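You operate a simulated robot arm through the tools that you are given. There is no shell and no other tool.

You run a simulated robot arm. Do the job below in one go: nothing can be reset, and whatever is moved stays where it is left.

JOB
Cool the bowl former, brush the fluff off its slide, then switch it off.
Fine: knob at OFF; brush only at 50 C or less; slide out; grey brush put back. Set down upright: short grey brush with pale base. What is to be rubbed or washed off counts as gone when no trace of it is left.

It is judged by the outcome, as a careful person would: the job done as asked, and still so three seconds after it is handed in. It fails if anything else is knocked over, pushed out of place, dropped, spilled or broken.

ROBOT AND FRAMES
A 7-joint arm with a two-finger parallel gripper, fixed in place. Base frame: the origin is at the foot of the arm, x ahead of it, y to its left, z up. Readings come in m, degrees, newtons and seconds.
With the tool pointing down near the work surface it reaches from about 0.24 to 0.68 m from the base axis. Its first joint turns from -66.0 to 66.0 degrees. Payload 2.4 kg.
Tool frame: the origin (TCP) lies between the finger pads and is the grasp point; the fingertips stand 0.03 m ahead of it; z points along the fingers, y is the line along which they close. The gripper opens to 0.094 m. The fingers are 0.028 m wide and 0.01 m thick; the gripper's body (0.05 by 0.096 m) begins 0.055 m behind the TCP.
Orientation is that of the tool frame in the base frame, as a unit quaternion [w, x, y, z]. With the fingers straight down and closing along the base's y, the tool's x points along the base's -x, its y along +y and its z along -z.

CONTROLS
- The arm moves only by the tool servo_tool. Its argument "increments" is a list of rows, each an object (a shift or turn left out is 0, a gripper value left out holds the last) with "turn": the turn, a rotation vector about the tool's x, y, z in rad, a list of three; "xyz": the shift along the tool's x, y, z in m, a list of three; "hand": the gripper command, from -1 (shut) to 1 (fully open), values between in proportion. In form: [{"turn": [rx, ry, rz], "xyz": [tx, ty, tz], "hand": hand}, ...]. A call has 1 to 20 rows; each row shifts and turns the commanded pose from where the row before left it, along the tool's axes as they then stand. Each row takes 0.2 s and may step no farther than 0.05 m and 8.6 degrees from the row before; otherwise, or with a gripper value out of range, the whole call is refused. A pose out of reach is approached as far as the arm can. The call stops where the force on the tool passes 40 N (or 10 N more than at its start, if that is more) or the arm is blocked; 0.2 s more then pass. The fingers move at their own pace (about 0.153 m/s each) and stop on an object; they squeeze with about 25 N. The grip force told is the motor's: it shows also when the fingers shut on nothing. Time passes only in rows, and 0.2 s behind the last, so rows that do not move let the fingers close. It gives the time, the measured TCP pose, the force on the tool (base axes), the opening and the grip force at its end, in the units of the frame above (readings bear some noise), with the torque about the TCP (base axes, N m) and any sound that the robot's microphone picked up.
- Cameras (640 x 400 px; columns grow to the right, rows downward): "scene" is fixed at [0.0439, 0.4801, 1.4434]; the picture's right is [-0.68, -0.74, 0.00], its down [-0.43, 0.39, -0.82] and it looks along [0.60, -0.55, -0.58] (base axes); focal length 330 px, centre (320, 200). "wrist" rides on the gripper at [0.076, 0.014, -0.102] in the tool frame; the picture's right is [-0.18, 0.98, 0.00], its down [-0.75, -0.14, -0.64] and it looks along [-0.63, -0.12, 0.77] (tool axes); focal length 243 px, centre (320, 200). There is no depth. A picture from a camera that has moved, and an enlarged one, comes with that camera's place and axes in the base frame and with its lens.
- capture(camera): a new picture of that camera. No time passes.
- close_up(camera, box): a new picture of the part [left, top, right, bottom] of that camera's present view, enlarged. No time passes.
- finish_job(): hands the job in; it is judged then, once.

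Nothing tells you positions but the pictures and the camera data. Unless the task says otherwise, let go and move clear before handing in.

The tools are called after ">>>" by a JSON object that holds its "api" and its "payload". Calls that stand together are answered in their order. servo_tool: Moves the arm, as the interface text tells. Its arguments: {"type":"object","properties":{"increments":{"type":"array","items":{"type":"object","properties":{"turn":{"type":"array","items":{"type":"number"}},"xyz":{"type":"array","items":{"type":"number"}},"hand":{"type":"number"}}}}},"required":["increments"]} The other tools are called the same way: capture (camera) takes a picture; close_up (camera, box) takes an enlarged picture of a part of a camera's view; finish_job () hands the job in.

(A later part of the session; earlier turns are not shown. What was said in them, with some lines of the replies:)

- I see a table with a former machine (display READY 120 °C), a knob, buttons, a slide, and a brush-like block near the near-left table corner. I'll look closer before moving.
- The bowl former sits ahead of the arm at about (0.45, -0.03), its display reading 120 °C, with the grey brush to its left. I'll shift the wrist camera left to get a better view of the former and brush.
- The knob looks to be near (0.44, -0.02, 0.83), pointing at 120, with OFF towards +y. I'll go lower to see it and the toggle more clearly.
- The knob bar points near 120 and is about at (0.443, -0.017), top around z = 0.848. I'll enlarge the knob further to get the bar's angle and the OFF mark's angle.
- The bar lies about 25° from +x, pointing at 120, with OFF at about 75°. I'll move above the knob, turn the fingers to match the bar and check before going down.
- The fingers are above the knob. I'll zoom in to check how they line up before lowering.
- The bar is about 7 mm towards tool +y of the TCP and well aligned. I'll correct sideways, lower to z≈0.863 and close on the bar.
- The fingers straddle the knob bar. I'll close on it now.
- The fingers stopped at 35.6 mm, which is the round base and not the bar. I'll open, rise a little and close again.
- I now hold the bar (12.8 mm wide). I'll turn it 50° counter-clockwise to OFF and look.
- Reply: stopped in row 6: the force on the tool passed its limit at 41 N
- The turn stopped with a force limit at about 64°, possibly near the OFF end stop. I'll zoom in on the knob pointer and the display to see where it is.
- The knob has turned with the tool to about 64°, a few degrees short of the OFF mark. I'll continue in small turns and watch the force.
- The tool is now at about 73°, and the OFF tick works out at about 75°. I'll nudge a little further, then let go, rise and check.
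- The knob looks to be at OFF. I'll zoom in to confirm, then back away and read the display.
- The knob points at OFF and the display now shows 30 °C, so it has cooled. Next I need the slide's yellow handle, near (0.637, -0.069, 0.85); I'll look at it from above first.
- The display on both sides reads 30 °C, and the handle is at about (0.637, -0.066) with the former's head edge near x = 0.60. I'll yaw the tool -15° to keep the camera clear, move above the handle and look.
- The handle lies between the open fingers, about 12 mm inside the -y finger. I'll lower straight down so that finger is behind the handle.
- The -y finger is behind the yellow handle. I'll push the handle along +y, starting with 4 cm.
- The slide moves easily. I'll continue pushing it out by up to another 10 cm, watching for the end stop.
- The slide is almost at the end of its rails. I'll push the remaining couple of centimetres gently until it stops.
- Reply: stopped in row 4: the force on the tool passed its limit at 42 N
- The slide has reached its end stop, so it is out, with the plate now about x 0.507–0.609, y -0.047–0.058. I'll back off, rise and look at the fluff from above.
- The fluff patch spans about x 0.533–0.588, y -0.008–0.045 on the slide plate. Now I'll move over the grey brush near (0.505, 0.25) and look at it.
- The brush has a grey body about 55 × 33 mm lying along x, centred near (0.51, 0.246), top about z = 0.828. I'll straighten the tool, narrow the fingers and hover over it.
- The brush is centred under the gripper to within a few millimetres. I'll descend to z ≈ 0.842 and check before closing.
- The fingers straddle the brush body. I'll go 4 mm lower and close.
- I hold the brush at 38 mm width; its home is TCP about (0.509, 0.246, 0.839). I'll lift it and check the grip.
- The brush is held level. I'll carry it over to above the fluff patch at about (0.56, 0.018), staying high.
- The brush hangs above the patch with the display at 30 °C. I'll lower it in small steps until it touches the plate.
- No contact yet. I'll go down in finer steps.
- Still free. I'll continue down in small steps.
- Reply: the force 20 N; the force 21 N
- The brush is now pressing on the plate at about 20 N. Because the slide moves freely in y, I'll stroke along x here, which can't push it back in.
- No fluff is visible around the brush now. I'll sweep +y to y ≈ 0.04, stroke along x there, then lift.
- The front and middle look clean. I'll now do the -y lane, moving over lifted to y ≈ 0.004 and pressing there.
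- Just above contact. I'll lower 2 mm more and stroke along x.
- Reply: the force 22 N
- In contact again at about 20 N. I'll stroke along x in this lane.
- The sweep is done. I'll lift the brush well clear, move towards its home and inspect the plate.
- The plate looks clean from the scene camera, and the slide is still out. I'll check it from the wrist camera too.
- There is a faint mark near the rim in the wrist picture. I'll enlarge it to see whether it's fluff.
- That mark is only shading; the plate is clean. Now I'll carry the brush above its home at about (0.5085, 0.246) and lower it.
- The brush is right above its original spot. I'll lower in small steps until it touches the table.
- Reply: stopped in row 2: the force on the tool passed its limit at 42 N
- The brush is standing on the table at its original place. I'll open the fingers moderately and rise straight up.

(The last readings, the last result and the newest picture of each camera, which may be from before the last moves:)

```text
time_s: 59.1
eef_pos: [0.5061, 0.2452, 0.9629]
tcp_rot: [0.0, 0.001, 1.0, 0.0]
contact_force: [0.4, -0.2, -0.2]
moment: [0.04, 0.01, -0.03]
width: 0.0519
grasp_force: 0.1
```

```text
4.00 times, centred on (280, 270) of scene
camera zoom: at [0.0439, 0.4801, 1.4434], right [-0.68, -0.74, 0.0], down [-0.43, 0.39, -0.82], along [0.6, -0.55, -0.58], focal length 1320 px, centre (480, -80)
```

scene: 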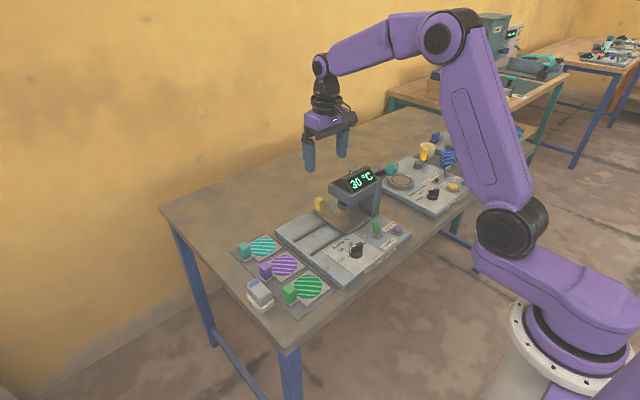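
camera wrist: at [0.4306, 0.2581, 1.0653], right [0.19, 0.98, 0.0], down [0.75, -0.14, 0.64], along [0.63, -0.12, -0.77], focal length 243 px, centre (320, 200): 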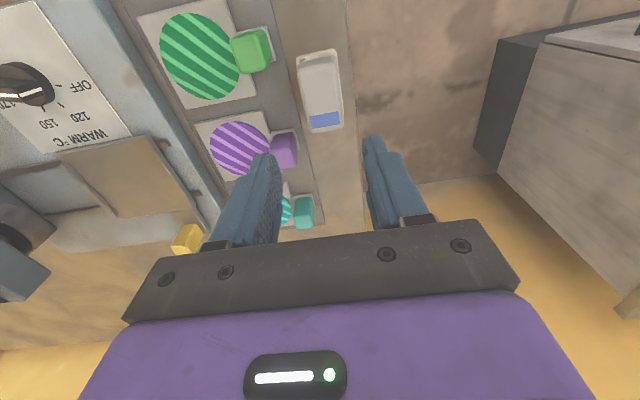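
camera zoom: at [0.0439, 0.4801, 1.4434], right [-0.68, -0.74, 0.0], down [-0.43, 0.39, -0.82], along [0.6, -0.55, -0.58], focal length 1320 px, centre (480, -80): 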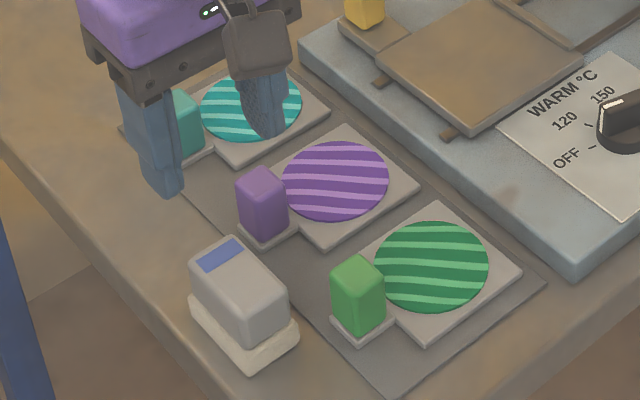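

The brush is standing upright in its original place. Next is the FORMER power toggle near (0.46, -0.115); I'll move there for a closer look.

>>> {"api": "servo_tool", "payload": {"increments": [{"xyz": [0.0133, -0.0444, 0]}, {"xyz": [0.0133, -0.0444, 0]}, {"xyz": [0.0133, -0.0444, 0]}, {"xyz": [0.0133, -0.0444, 0]}, {"xyz": [0.0133, -0.0444, 0]}, {"xyz": [0.0133, -0.0444, 0]}, {"xyz": [0.0133, -0.0444, 0]}, {"xyz": [0.0133, -0.0444, 0]}, {"xyz": [0, 0, 0]}]}}

>>> {"api": "capture", "payload": {"camera": "wrist"}}

>>> {"api": "close_up", "payload": {"camera": "wrist", "box": [250, 90, 400, 210]}}

>>> {"api": "capture", "payload": {"camera": "scene"}}

>>> {"api": "close_up", "payload": {"camera": "scene", "box": [290, 160, 430, 270]}}

```text
time_s: 61.1
eef_pos: [0.4021, -0.109, 0.9625]
tcp_rot: [0.001, 0.0, 1.0, 0.0]
contact_force: [-0.6, 0.5, 0.1]
moment: [0.03, -0.02, 0.01]
width: 0.0516
grasp_force: 0.0
```

```text
taken
camera wrist: at [0.3253, -0.095, 1.0652], right [0.18, 0.98, 0.0], down [0.75, -0.14, 0.64], along [0.63, -0.12, -0.77], focal length 243 px, centre (320, 200)
```

wrist: 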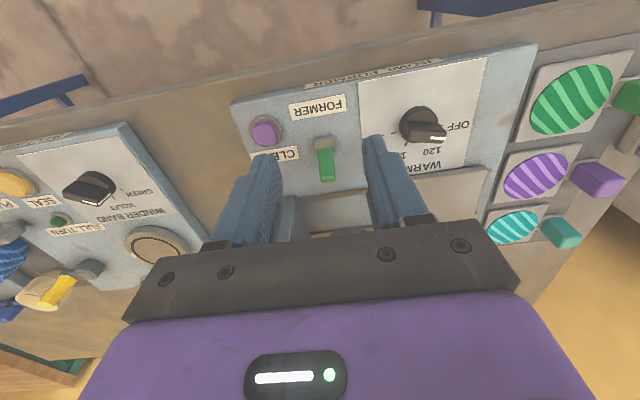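

```text
3.33 times, centred on (325, 150) of wrist
camera zoom: at [0.3253, -0.095, 1.0652], right [0.18, 0.98, 0.0], down [0.75, -0.14, 0.64], along [0.63, -0.12, -0.77], focal length 809 px, centre (303, 367)
```

zoom: 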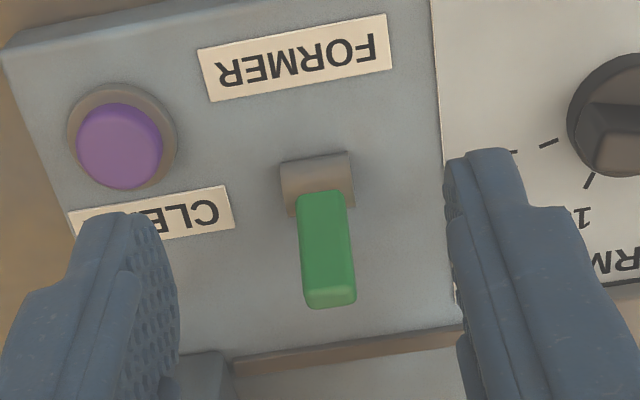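

```text
taken
```

scene: 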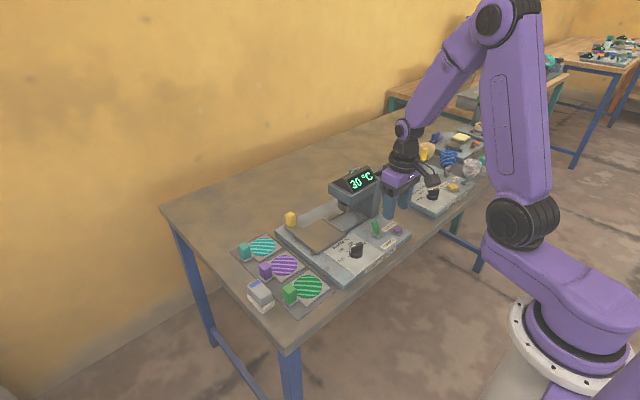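

```text
3.64 times, centred on (360, 215) of scene
camera zoom: at [0.0439, 0.4801, 1.4434], right [-0.68, -0.74, 0.0], down [-0.43, 0.39, -0.82], along [0.6, -0.55, -0.58], focal length 1200 px, centre (174, 146)
```

zoom: 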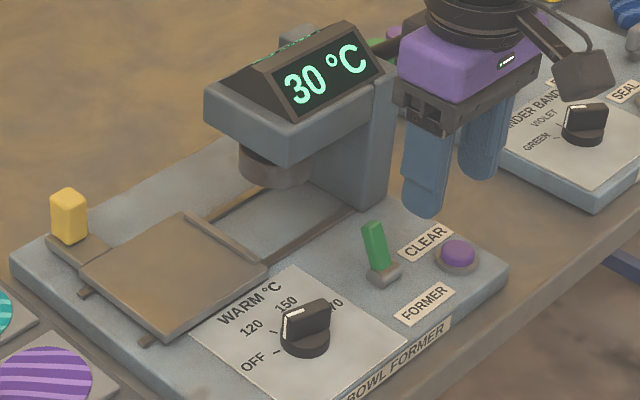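

The toggle's tip is at about (0.465, -0.113, 0.861), leaning away from the operator (on) with its pivot near x = 0.449. I'll hover the fingers around it.

>>> {"api": "servo_tool", "payload": {"increments": [{"xyz": [-0.0295, -0.00225, 0.021], "hand": 0.1}, {"xyz": [-0.0295, -0.00225, 0.021]}, {"xyz": [0, 0, 0]}]}}

>>> {"api": "capture", "payload": {"camera": "wrist"}}

>>> {"api": "close_up", "payload": {"camera": "scene", "box": [310, 150, 430, 270]}}

```text
time_s: 61.9
eef_pos: [0.4609, -0.1116, 0.9204]
tcp_rot: [0.001, 0.0, 1.0, 0.0]
contact_force: [0.1, 0.8, 0.4]
moment: [-0.02, 0.0, 0.03]
width: 0.0519
grasp_force: 0.0
```

```text
taken
camera wrist: at [0.3853, -0.0981, 1.0225], right [0.18, 0.98, 0.0], down [0.75, -0.14, 0.64], along [0.63, -0.12, -0.77], focal length 243 px, centre (320, 200)
```

wrist: 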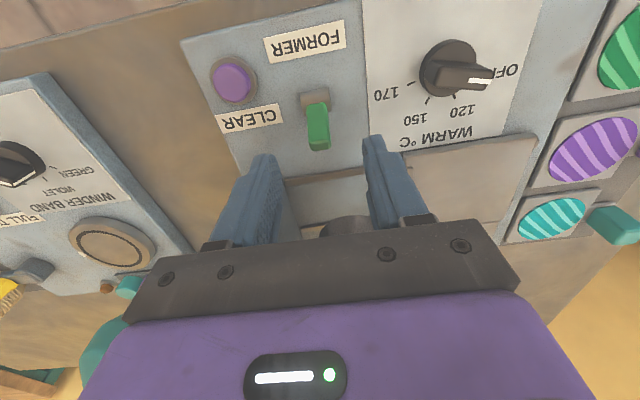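

```text
3.33 times, centred on (370, 210) of scene
camera zoom: at [0.0439, 0.4801, 1.4434], right [-0.68, -0.74, 0.0], down [-0.43, 0.39, -0.82], along [0.6, -0.55, -0.58], focal length 1100 px, centre (153, 167)
```

zoom: 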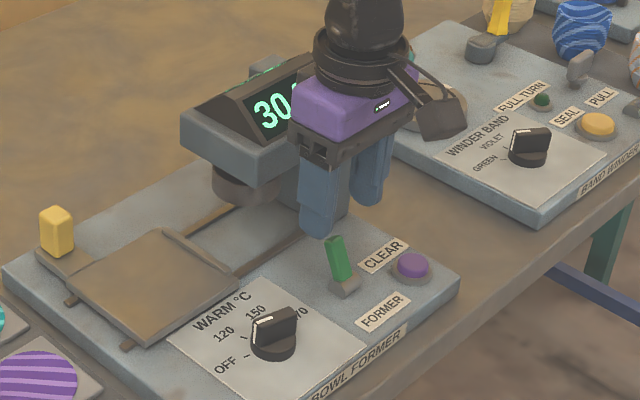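

The toggle tip is centred between the fingers. I'll descend to z ≈ 0.87 and close on it.

>>> {"api": "servo_tool", "payload": {"increments": [{"xyz": [0, -0.0013, 0.025]}, {"xyz": [0, 0, 0.025]}, {"xyz": [0, 0, 0]}, {"hand": -1}, {"hand": -1}, {"hand": -1}]}}

>>> {"api": "capture", "payload": {"camera": "wrist"}}

>>> {"api": "close_up", "payload": {"camera": "scene", "box": [330, 170, 420, 260]}}

```text
time_s: 63.3
eef_pos: [0.4599, -0.1119, 0.8695]
tcp_rot: [0.0, 0.0, 1.0, -0.001]
contact_force: [2.9, 22.4, -3.6]
moment: [0.53, -0.44, -0.2]
width: 0.0158
grasp_force: 45.2
```

```text
taken
camera wrist: at [0.3842, -0.0989, 0.9727], right [0.18, 0.98, 0.0], down [0.75, -0.14, 0.64], along [0.63, -0.12, -0.77], focal length 243 px, centre (320, 200)
```

wrist: 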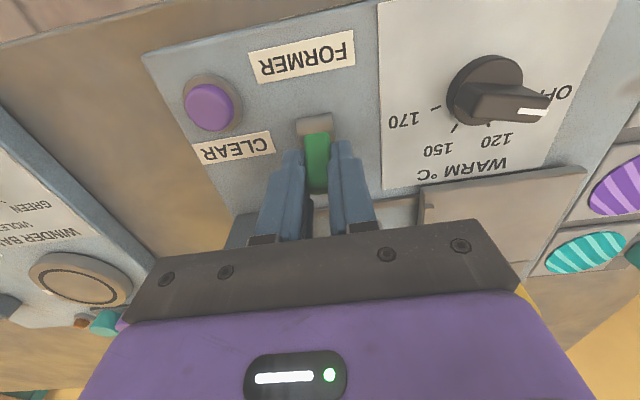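

```text
4.44 times, centred on (375, 215) of scene
camera zoom: at [0.044, 0.4807, 1.4432], right [-0.68, -0.74, 0.0], down [-0.43, 0.39, -0.82], along [0.6, -0.55, -0.58], focal length 1467 px, centre (76, 133)
```

zoom: 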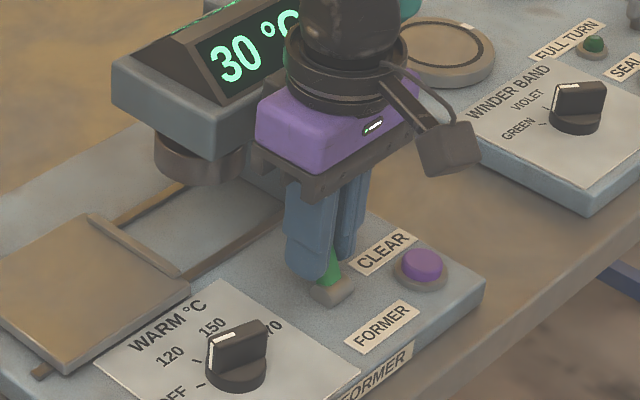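

I grip the toggle (15.8 mm) but with 22 N of sideways force, so I'll shift slightly +y to relieve it before flipping.

>>> {"api": "servo_tool", "payload": {"increments": [{"xyz": [0, 0.001, 0]}, {"xyz": [0, 0, 0]}]}}

```text
time_s: 63.9
eef_pos: [0.4603, -0.1125, 0.8697]
tcp_rot: [0.001, -0.001, 1.0, 0.0]
contact_force: [4.2, 20.6, -2.4]
moment: [0.5, -0.17, 0.11]
width: 0.0162
grasp_force: 45.1
```

>>> {"api": "servo_tool", "payload": {"increments": [{"xyz": [0, 0.0015, 0]}, {"xyz": [0, 0, 0]}]}}

```text
time_s: 64.5
eef_pos: [0.4609, -0.1114, 0.8698]
tcp_rot: [0.002, 0.001, 1.0, 0.0]
contact_force: [2.6, 12.0, 1.2]
moment: [0.19, -0.04, 0.32]
width: 0.0159
grasp_force: 45.7
```

The side force is dropping. I'll add a bit more correction and then draw the toggle towards -x in small steps.

>>> {"api": "servo_tool", "payload": {"increments": [{"xyz": [0, 0.001, 0]}, {"xyz": [0.005, 0, -0.001]}, {"xyz": [0.005, 0, -0.001]}, {"xyz": [0.005, 0, -0.0005]}, {"xyz": [0, 0, 0]}]}}

>>> {"api": "close_up", "payload": {"camera": "scene", "box": [310, 150, 420, 260]}}

```text
time_s: 65.7
eef_pos: [0.4541, -0.1113, 0.8738]
tcp_rot: [0.011, 0.0, 1.0, -0.003]
contact_force: [29.7, 7.4, 6.5]
moment: [1.05, -1.34, -0.08]
width: 0.0161
grasp_force: 44.9
```

```text
3.64 times, centred on (365, 205) of scene
camera zoom: at [0.0445, 0.4803, 1.4433], right [-0.68, -0.74, 0.0], down [-0.43, 0.39, -0.82], along [0.6, -0.55, -0.58], focal length 1200 px, centre (156, 182)
```

zoom: 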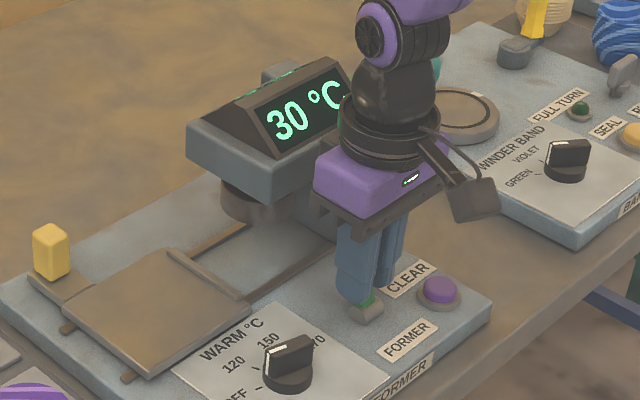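

The toggle resists because it has to pivot while the fingers stay upright. I'll tilt the tool about its y axis along with the toggle as I draw it back.

>>> {"api": "servo_tool", "payload": {"increments": [{"turn": [0, -0.1, 0]}, {"turn": [0, -0.1, 0], "xyz": [0.003, 0, 0]}, {"xyz": [0, 0, 0]}]}}

>>> {"api": "close_up", "payload": {"camera": "scene", "box": [310, 150, 420, 260]}}

```text
time_s: 66.3
eef_pos: [0.4448, -0.1108, 0.8727]
tcp_rot: [0.081, 0.001, 0.997, 0.004]
contact_force: [-3.6, 1.8, 6.9]
moment: [-0.91, 0.17, 0.6]
width: 0.0159
grasp_force: 44.9
stopped in row 2: the force on the tool passed its limit at 56 N (the readings are from after the stop); the commanded pose is now the measured one
```

```text
3.64 times, centred on (365, 205) of scene
camera zoom: at [0.0437, 0.4802, 1.4434], right [-0.68, -0.74, 0.0], down [-0.43, 0.39, -0.82], along [0.6, -0.55, -0.58], focal length 1200 px, centre (156, 182)
```

zoom: 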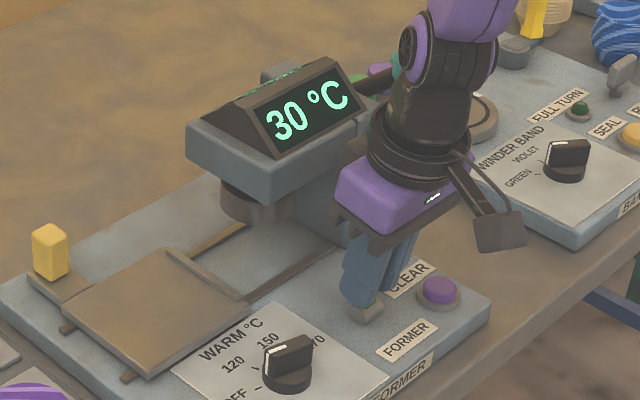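

The tool moved with a force spike, possibly the toggle starting to swing over. I'll look from the wrist.

>>> {"api": "capture", "payload": {"camera": "wrist"}}

>>> {"api": "close_up", "payload": {"camera": "wrist", "box": [250, 90, 400, 220]}}

>>> {"api": "close_up", "payload": {"camera": "scene", "box": [350, 200, 400, 250]}}

```text
taken
camera wrist: at [0.3533, -0.0991, 0.9616], right [0.18, 0.98, 0.04], down [0.64, -0.15, 0.76], along [0.75, -0.11, -0.65], focal length 243 px, centre (320, 200)
```

wrist: 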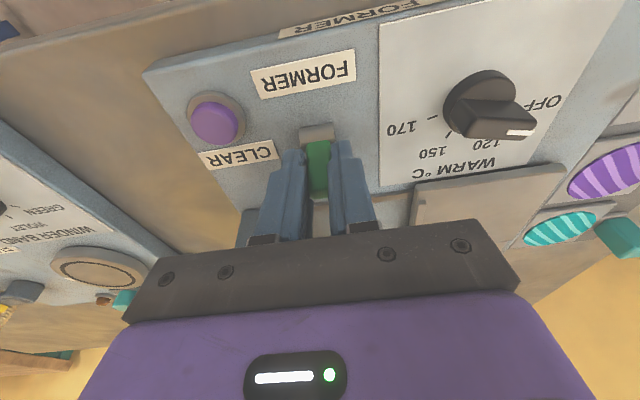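

```text
3.08 times, centred on (325, 155) of wrist
camera zoom: at [0.3533, -0.0991, 0.9616], right [0.18, 0.98, 0.04], down [0.64, -0.15, 0.76], along [0.75, -0.11, -0.65], focal length 746 px, centre (305, 338)
```

zoom: 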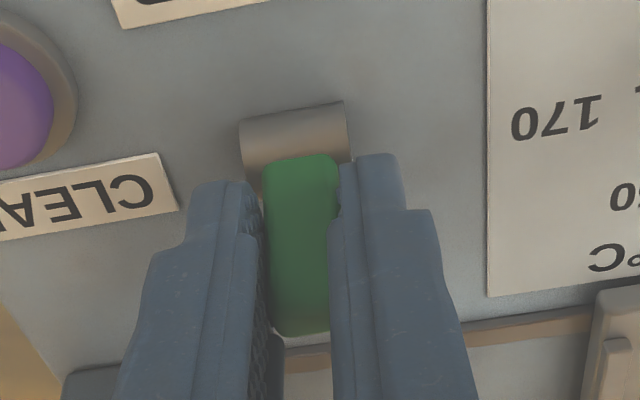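

```text
8.00 times, centred on (375, 225) of scene
camera zoom: at [0.0437, 0.4802, 1.4434], right [-0.68, -0.74, 0.0], down [-0.43, 0.39, -0.82], along [0.6, -0.55, -0.58], focal length 2640 px, centre (-120, 0)
```

zoom: 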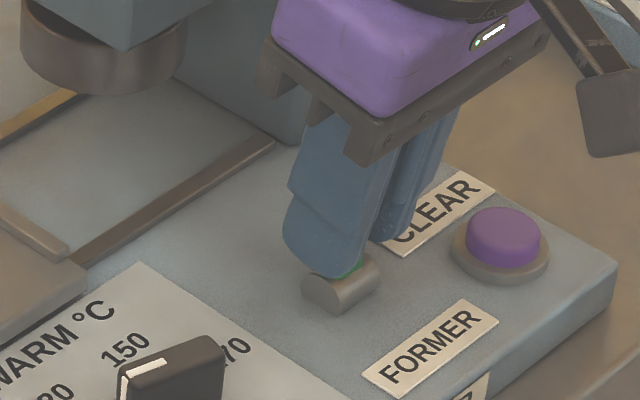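

The toggle is following. I'll continue in smaller combined tilt-and-shift steps.

>>> {"api": "servo_tool", "payload": {"increments": [{"turn": [0, -0.05, 0], "xyz": [0.0027, 0, 0]}, {"turn": [0, -0.05, 0], "xyz": [0.0027, 0, 0]}, {"turn": [0, -0.05, 0], "xyz": [0.0027, 0, 0]}, {"xyz": [0, 0, 0]}]}}

>>> {"api": "close_up", "payload": {"camera": "scene", "box": [310, 150, 420, 260]}}

```text
time_s: 66.9
eef_pos: [0.4441, -0.1115, 0.8709]
tcp_rot: [0.111, 0.001, 0.994, 0.006]
contact_force: [-7.7, 2.0, 14.4]
moment: [-1.24, 0.28, 0.05]
width: 0.0161
grasp_force: 45.1
out of reach, approached as far as the arm can: row 1, 2, 3
stopped in row 3: the force on the tool passed its limit at 43 N (the readings are from after the stop); the commanded pose is now the measured one
```

```text
3.64 times, centred on (365, 205) of scene
camera zoom: at [0.0435, 0.4802, 1.4434], right [-0.68, -0.74, 0.0], down [-0.42, 0.39, -0.82], along [0.6, -0.55, -0.58], focal length 1200 px, centre (156, 182)
```

zoom: 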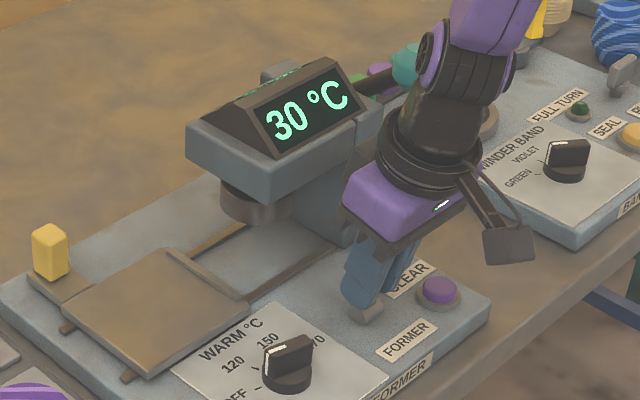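

The arm can't tilt any farther that way. I'll let go, retreat and see where the toggle stands, then use a different approach.

>>> {"api": "servo_tool", "payload": {"increments": [{"hand": 0.1}, {"hand": 0.1}, {"xyz": [0, 0, -0.03]}, {"xyz": [0, 0, -0.03]}, {"turn": [0, 0.111, 0]}, {"turn": [0, 0.111, 0]}, {"xyz": [0, 0, 0]}]}}

>>> {"api": "capture", "payload": {"camera": "wrist"}}

>>> {"api": "close_up", "payload": {"camera": "scene", "box": [340, 200, 410, 260]}}

>>> {"api": "close_up", "payload": {"camera": "wrist", "box": [250, 60, 400, 190]}}

```text
time_s: 68.5
eef_pos: [0.4311, -0.1115, 0.9297]
tcp_rot: [-0.001, 0.0, 1.0, 0.006]
contact_force: [0.4, -0.2, 0.1]
moment: [-0.02, -0.01, -0.01]
width: 0.0519
grasp_force: 0.1
```

```text
taken
camera wrist: at [0.3542, -0.1002, 1.0327], right [0.18, 0.98, 0.01], down [0.75, -0.15, 0.64], along [0.63, -0.11, -0.77], focal length 243 px, centre (320, 200)
```

wrist: 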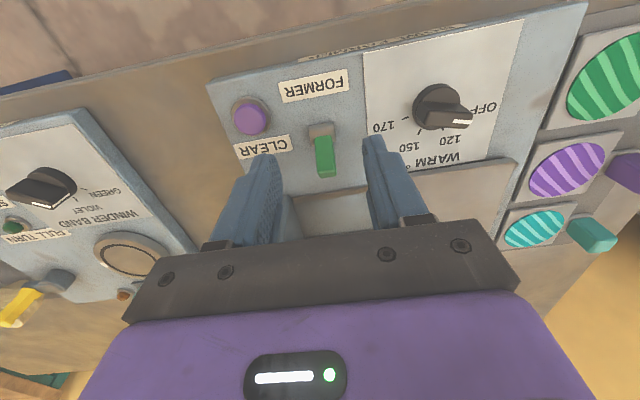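

```text
6.67 times, centred on (375, 230) of scene
camera zoom: at [0.0439, 0.4801, 1.4434], right [-0.68, -0.74, 0.0], down [-0.43, 0.39, -0.82], along [0.6, -0.55, -0.58], focal length 2200 px, centre (-47, 0)
```

zoom: 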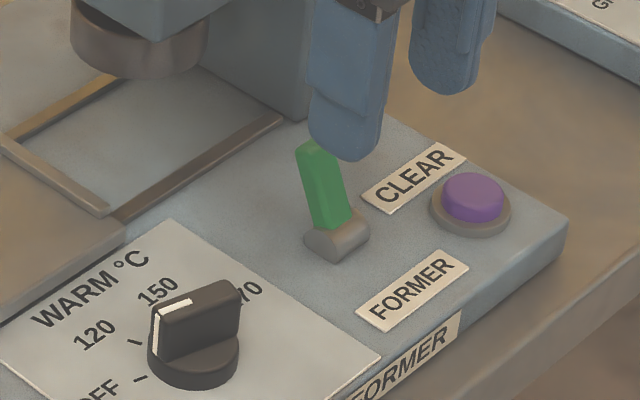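

```text
3.08 times, centred on (325, 125) of wrist
camera zoom: at [0.3542, -0.1002, 1.0327], right [0.18, 0.98, 0.01], down [0.75, -0.15, 0.64], along [0.63, -0.11, -0.77], focal length 746 px, centre (305, 431)
```

zoom: 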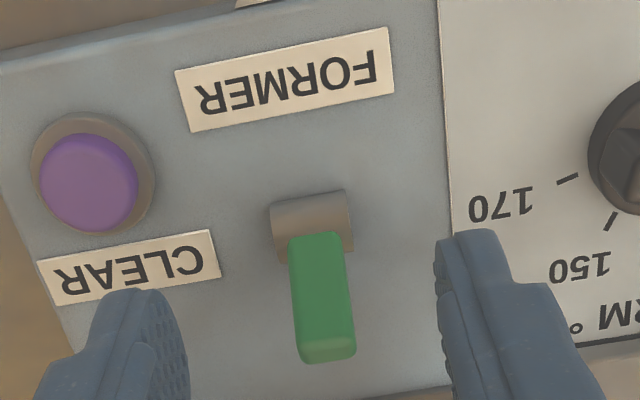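

The toggle has sprung back to its "on" lean. I'll instead turn the gripper 90° so one finger goes behind the toggle (+x side) and can push it straight towards -x; first rise and rotate.

>>> {"api": "servo_tool", "payload": {"increments": [{"xyz": [0, 0, -0.045], "turn": [0.012, 0, 0], "hand": 1}, {"turn": [0, 0, 0.1428]}, {"turn": [0, 0, 0.1428]}, {"turn": [0, 0, 0.1428]}, {"turn": [0, 0, 0.1428]}, {"turn": [0, 0, 0.1428]}, {"turn": [0, 0, 0.1428]}, {"turn": [0, 0, 0.1428]}, {"turn": [0, 0, 0.1428]}, {"turn": [0, 0, 0.1428]}, {"turn": [0, 0, 0.1428]}, {"turn": [0, 0, 0.1428]}, {"xyz": [0, 0, 0]}]}}

>>> {"api": "capture", "payload": {"camera": "wrist"}}

>>> {"api": "close_up", "payload": {"camera": "scene", "box": [290, 130, 430, 260]}}

```text
time_s: 71.3
eef_pos: [0.4317, -0.113, 0.9752]
tcp_rot: [0.0, 0.707, 0.707, 0.0]
contact_force: [-0.3, -0.6, 0.7]
moment: [0.0, 0.01, 0.03]
width: 0.094
grasp_force: 0.0
```

```text
taken
camera wrist: at [0.4453, -0.0388, 1.0778], right [0.98, -0.19, 0.0], down [-0.14, -0.75, 0.64], along [-0.12, -0.63, -0.77], focal length 243 px, centre (320, 200)
```

wrist: 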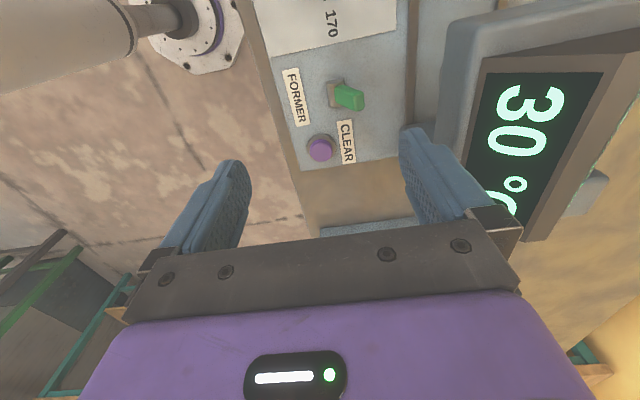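

```text
3.08 times, centred on (360, 195) of scene
camera zoom: at [0.0439, 0.4801, 1.4434], right [-0.68, -0.74, 0.0], down [-0.43, 0.39, -0.82], along [0.6, -0.55, -0.58], focal length 1015 px, centre (197, 215)
```

zoom: 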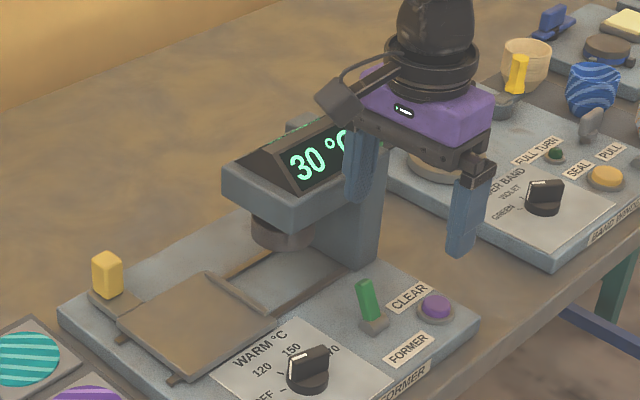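

The tool is turned, with the toggle tip about 33 mm towards the +x finger. I'll lower so that finger comes down behind the toggle.

>>> {"api": "servo_tool", "payload": {"increments": [{"xyz": [0, 0, 0.03]}, {"xyz": [0, 0, 0.03]}, {"xyz": [0, 0, 0.02]}, {"xyz": [0, 0, 0.02]}, {"xyz": [0, 0, 0]}]}}

>>> {"api": "capture", "payload": {"camera": "wrist"}}

>>> {"api": "close_up", "payload": {"camera": "scene", "box": [310, 160, 430, 260]}}

```text
time_s: 72.5
eef_pos: [0.4311, -0.114, 0.8764]
tcp_rot: [0.0, 0.707, 0.707, 0.0]
contact_force: [-0.6, -1.2, -0.5]
moment: [0.02, -0.03, 0.02]
width: 0.0942
grasp_force: 0.0
```

```text
taken
camera wrist: at [0.4453, -0.0385, 0.9779], right [0.98, -0.18, 0.0], down [-0.14, -0.75, 0.64], along [-0.12, -0.63, -0.77], focal length 243 px, centre (320, 200)
```

wrist: 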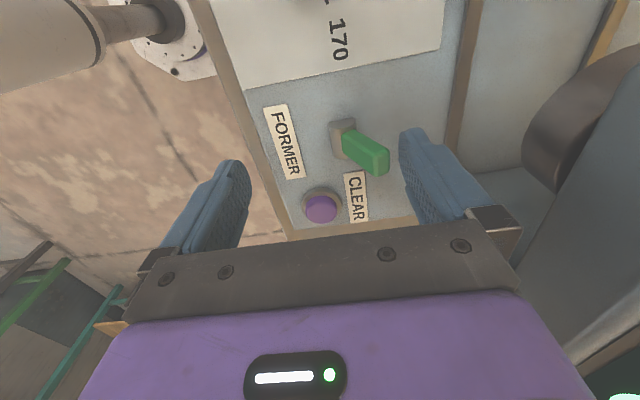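

```text
4.00 times, centred on (370, 210) of scene
camera zoom: at [0.0439, 0.4801, 1.4434], right [-0.68, -0.74, 0.0], down [-0.43, 0.39, -0.82], along [0.6, -0.55, -0.58], focal length 1320 px, centre (120, 160)
```

zoom: 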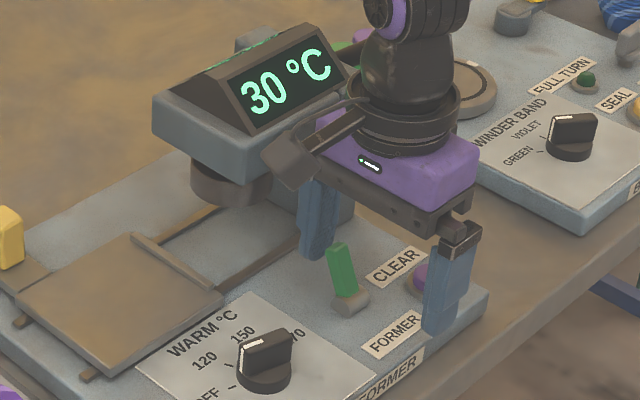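

The +x finger is behind the toggle with nothing else in the way. I'll push towards -x in small steps.

>>> {"api": "servo_tool", "payload": {"increments": [{"xyz": [0, -0.005, 0]}, {"xyz": [0, -0.005, 0]}, {"xyz": [0, -0.005, 0]}, {"xyz": [0, -0.004, 0]}, {"xyz": [0, 0, 0]}]}}

>>> {"api": "close_up", "payload": {"camera": "scene", "box": [310, 160, 430, 260]}}

```text
time_s: 73.7
eef_pos: [0.4099, -0.1141, 0.8747]
tcp_rot: [0.001, 0.707, 0.707, 0.0]
contact_force: [-0.2, 0.1, -0.1]
moment: [-0.01, -0.01, 0.02]
width: 0.094
grasp_force: 0.1
```

```text
4.00 times, centred on (370, 210) of scene
camera zoom: at [0.0439, 0.4801, 1.4434], right [-0.68, -0.74, 0.0], down [-0.43, 0.39, -0.82], along [0.6, -0.55, -0.58], focal length 1320 px, centre (120, 160)
```

zoom: 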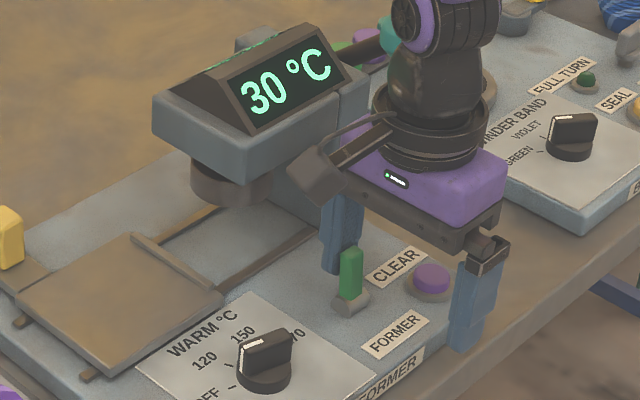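

The toggle is now upright and pushing takes little force. I'll continue another 2 cm.

>>> {"api": "servo_tool", "payload": {"increments": [{"xyz": [0, -0.005, 0]}, {"xyz": [0, -0.005, 0]}, {"xyz": [0, -0.004, 0]}, {"xyz": [0, -0.003, 0]}, {"xyz": [0, 0, 0]}]}}

>>> {"api": "close_up", "payload": {"camera": "scene", "box": [310, 160, 430, 260]}}

>>> {"api": "capture", "payload": {"camera": "wrist"}}

```text
time_s: 74.9
eef_pos: [0.3985, -0.1134, 0.8754]
tcp_rot: [0.003, 0.706, 0.708, 0.002]
contact_force: [15.5, 4.6, 2.9]
moment: [0.23, -0.67, 0.1]
width: 0.0941
grasp_force: 0.1
heard: click
```

```text
4.00 times, centred on (370, 210) of scene
camera zoom: at [0.0442, 0.4802, 1.4434], right [-0.68, -0.74, 0.0], down [-0.43, 0.39, -0.82], along [0.6, -0.55, -0.58], focal length 1320 px, centre (120, 160)
```

zoom: 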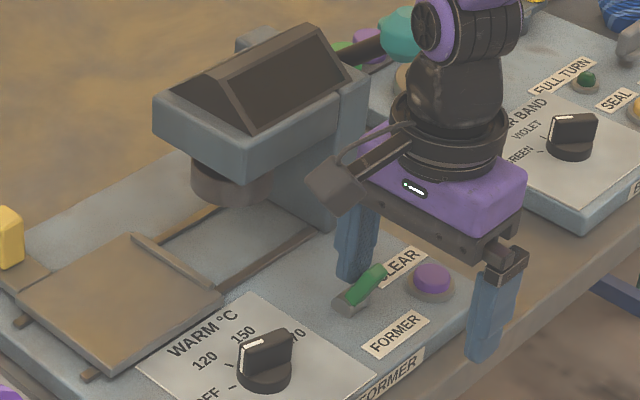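

```text
taken
camera wrist: at [0.4108, -0.0381, 0.9778], right [0.98, -0.18, 0.01], down [-0.14, -0.75, 0.64], along [-0.11, -0.63, -0.77], focal length 243 px, centre (320, 200)
```

wrist: 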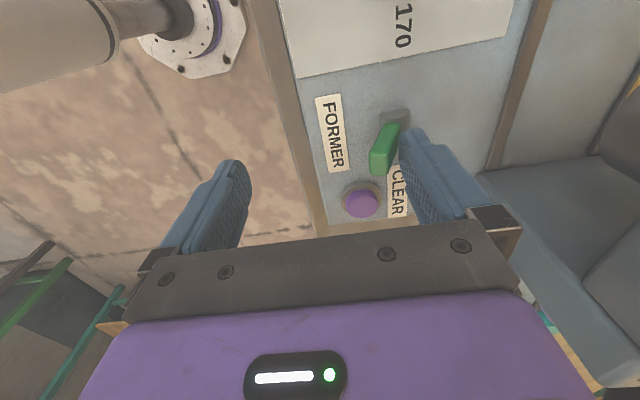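

A click was heard and the display went dark, so the former is switched off. I'll ease away from the toggle, rise and check everything.

>>> {"api": "servo_tool", "payload": {"increments": [{"xyz": [0, 0.006, 0]}, {"xyz": [0, 0.003, -0.005]}, {"xyz": [0, 0, -0.03]}, {"xyz": [0, 0, -0.04]}, {"xyz": [0, 0, -0.045]}, {"xyz": [0, -0.04, -0.02]}, {"xyz": [0, -0.04, -0.02]}, {"xyz": [0, 0, 0]}]}}

>>> {"api": "capture", "payload": {"camera": "scene"}}

>>> {"api": "close_up", "payload": {"camera": "scene", "box": [280, 150, 430, 280]}}

>>> {"api": "close_up", "payload": {"camera": "scene", "box": [220, 220, 340, 320]}}

>>> {"api": "close_up", "payload": {"camera": "scene", "box": [325, 215, 405, 265]}}

```text
time_s: 76.7
eef_pos: [0.3247, -0.1137, 1.0338]
tcp_rot: [0.001, 0.707, 0.707, -0.001]
contact_force: [-1.2, -0.4, 0.4]
moment: [-0.02, 0.01, 0.01]
width: 0.0939
grasp_force: 0.0
```

```text
taken
```

scene: 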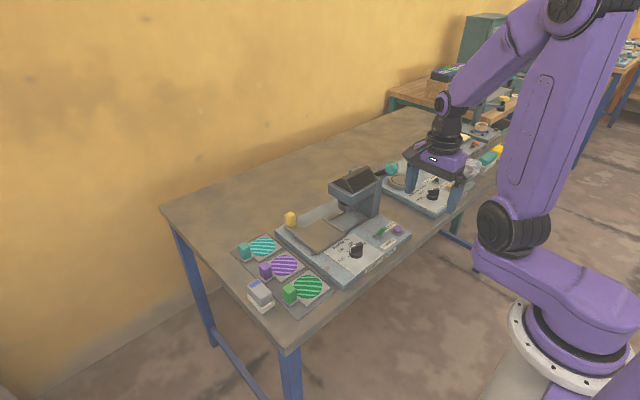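

```text
3.08 times, centred on (355, 215) of scene
camera zoom: at [0.0439, 0.4801, 1.4434], right [-0.68, -0.74, 0.0], down [-0.43, 0.39, -0.82], along [0.6, -0.55, -0.58], focal length 1015 px, centre (212, 154)
```

zoom: 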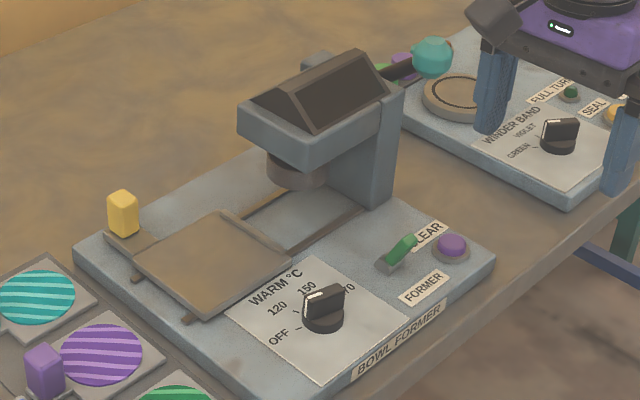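

```text
4.00 times, centred on (280, 270) of scene
camera zoom: at [0.0439, 0.4801, 1.4434], right [-0.68, -0.74, 0.0], down [-0.43, 0.39, -0.82], along [0.6, -0.55, -0.58], focal length 1320 px, centre (480, -80)
```

zoom: 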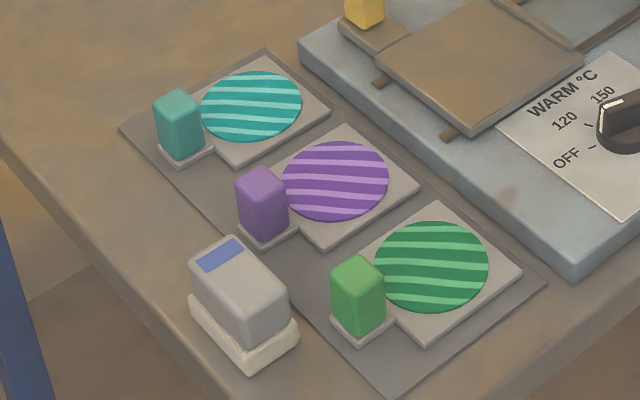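

```text
8.00 times, centred on (365, 240) of scene
camera zoom: at [0.0439, 0.4801, 1.4434], right [-0.68, -0.74, 0.0], down [-0.43, 0.39, -0.82], along [0.6, -0.55, -0.58], focal length 2640 px, centre (-40, -120)
```

zoom: 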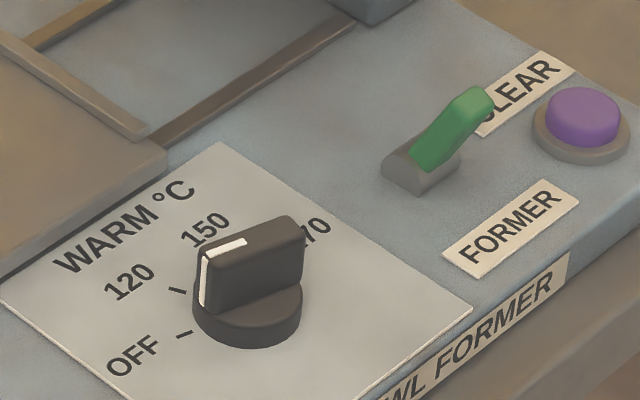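

The display is dark, the toggle is down, the knob is at OFF, the slide is out and the brush is home. I'll take one last close look at the plate from above to be sure no fluff is left.

>>> {"api": "servo_tool", "payload": {"increments": [{"turn": [0, 0, -0.1428]}, {"turn": [0, 0, -0.1428]}, {"turn": [0, 0, -0.1428]}, {"turn": [0, 0, -0.1428]}, {"turn": [0, 0, -0.1428]}, {"turn": [0, 0, -0.1428]}, {"turn": [0, 0, -0.1428]}, {"turn": [0, 0, -0.1428]}, {"turn": [0, 0, -0.1428]}, {"turn": [0, 0, -0.1428]}, {"turn": [0, 0, -0.1428]}, {"xyz": [-0.035, 0.03, 0]}, {"xyz": [-0.035, 0.03, 0]}, {"xyz": [-0.035, 0.03, 0]}, {"xyz": [-0.035, 0.03, 0]}, {"xyz": [-0.03, 0.015, 0]}, {"xyz": [0, 0, 0]}]}}

>>> {"api": "capture", "payload": {"camera": "wrist"}}

>>> {"api": "close_up", "payload": {"camera": "wrist", "box": [230, 60, 410, 180]}}

```text
time_s: 80.3
eef_pos: [0.494, 0.0217, 1.0341]
tcp_rot: [0.0, -0.001, 1.0, 0.0]
contact_force: [-1.3, 0.2, 0.0]
moment: [-0.03, 0.01, 0.0]
width: 0.094
grasp_force: 0.0
```

```text
taken
camera wrist: at [0.4174, 0.0346, 1.1367], right [0.18, 0.98, 0.0], down [0.75, -0.14, 0.64], along [0.63, -0.12, -0.77], focal length 243 px, centre (320, 200)
```

wrist: 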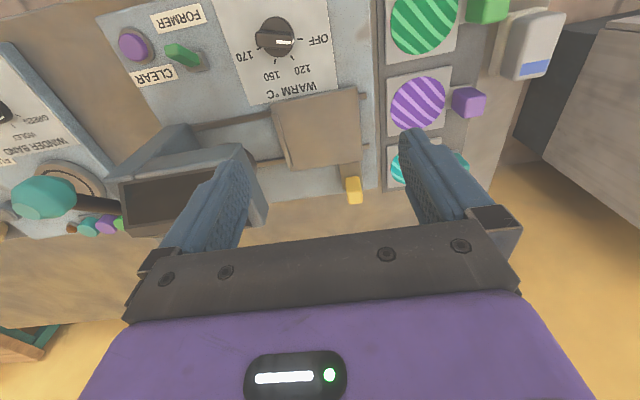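

```text
3.33 times, centred on (320, 120) of wrist
camera zoom: at [0.4174, 0.0346, 1.1367], right [0.18, 0.98, 0.0], down [0.75, -0.14, 0.64], along [0.63, -0.12, -0.77], focal length 809 px, centre (320, 467)
```

zoom: 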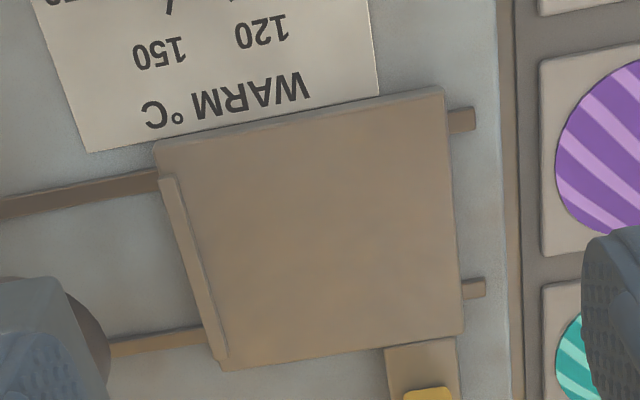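

The plate is clean, the slide is out, the knob is at OFF, the display is dark with the toggle down, and the brush stands at its place. The gripper is empty and clear, so I'll hand in the job.

>>> {"api": "finish_job", "payload": {}}

```text
The job is handed in.
```

The bowl former is cooled, brushed and switched off, and I have handed the job in. I haven't seen a verdict on it.

- **Cooling:** I turned the knob from 120 to OFF. The display read 30 °C before I touched the slide or the brush, well under the 50 °C limit.
- **Slide:** I pushed it out by its yellow handle to its end stop and left it there.
- **Brushing:** I brushed the plate along its width and towards the out end. The last close-ups from both cameras show no fluff.
- **Brush:** It is back upright where it stood, within about 2 mm by the pictures.
- **Switching off:** I took the FORMER toggle to be the power switch and flipped it last. It clicked and the display went dark.

My first try at the toggle, gripping it, stopped twice on the force limit (56 N and 43 N), and the toggle sprang back. Pushing it over with one finger worked. Nothing looked moved or damaged afterwards.
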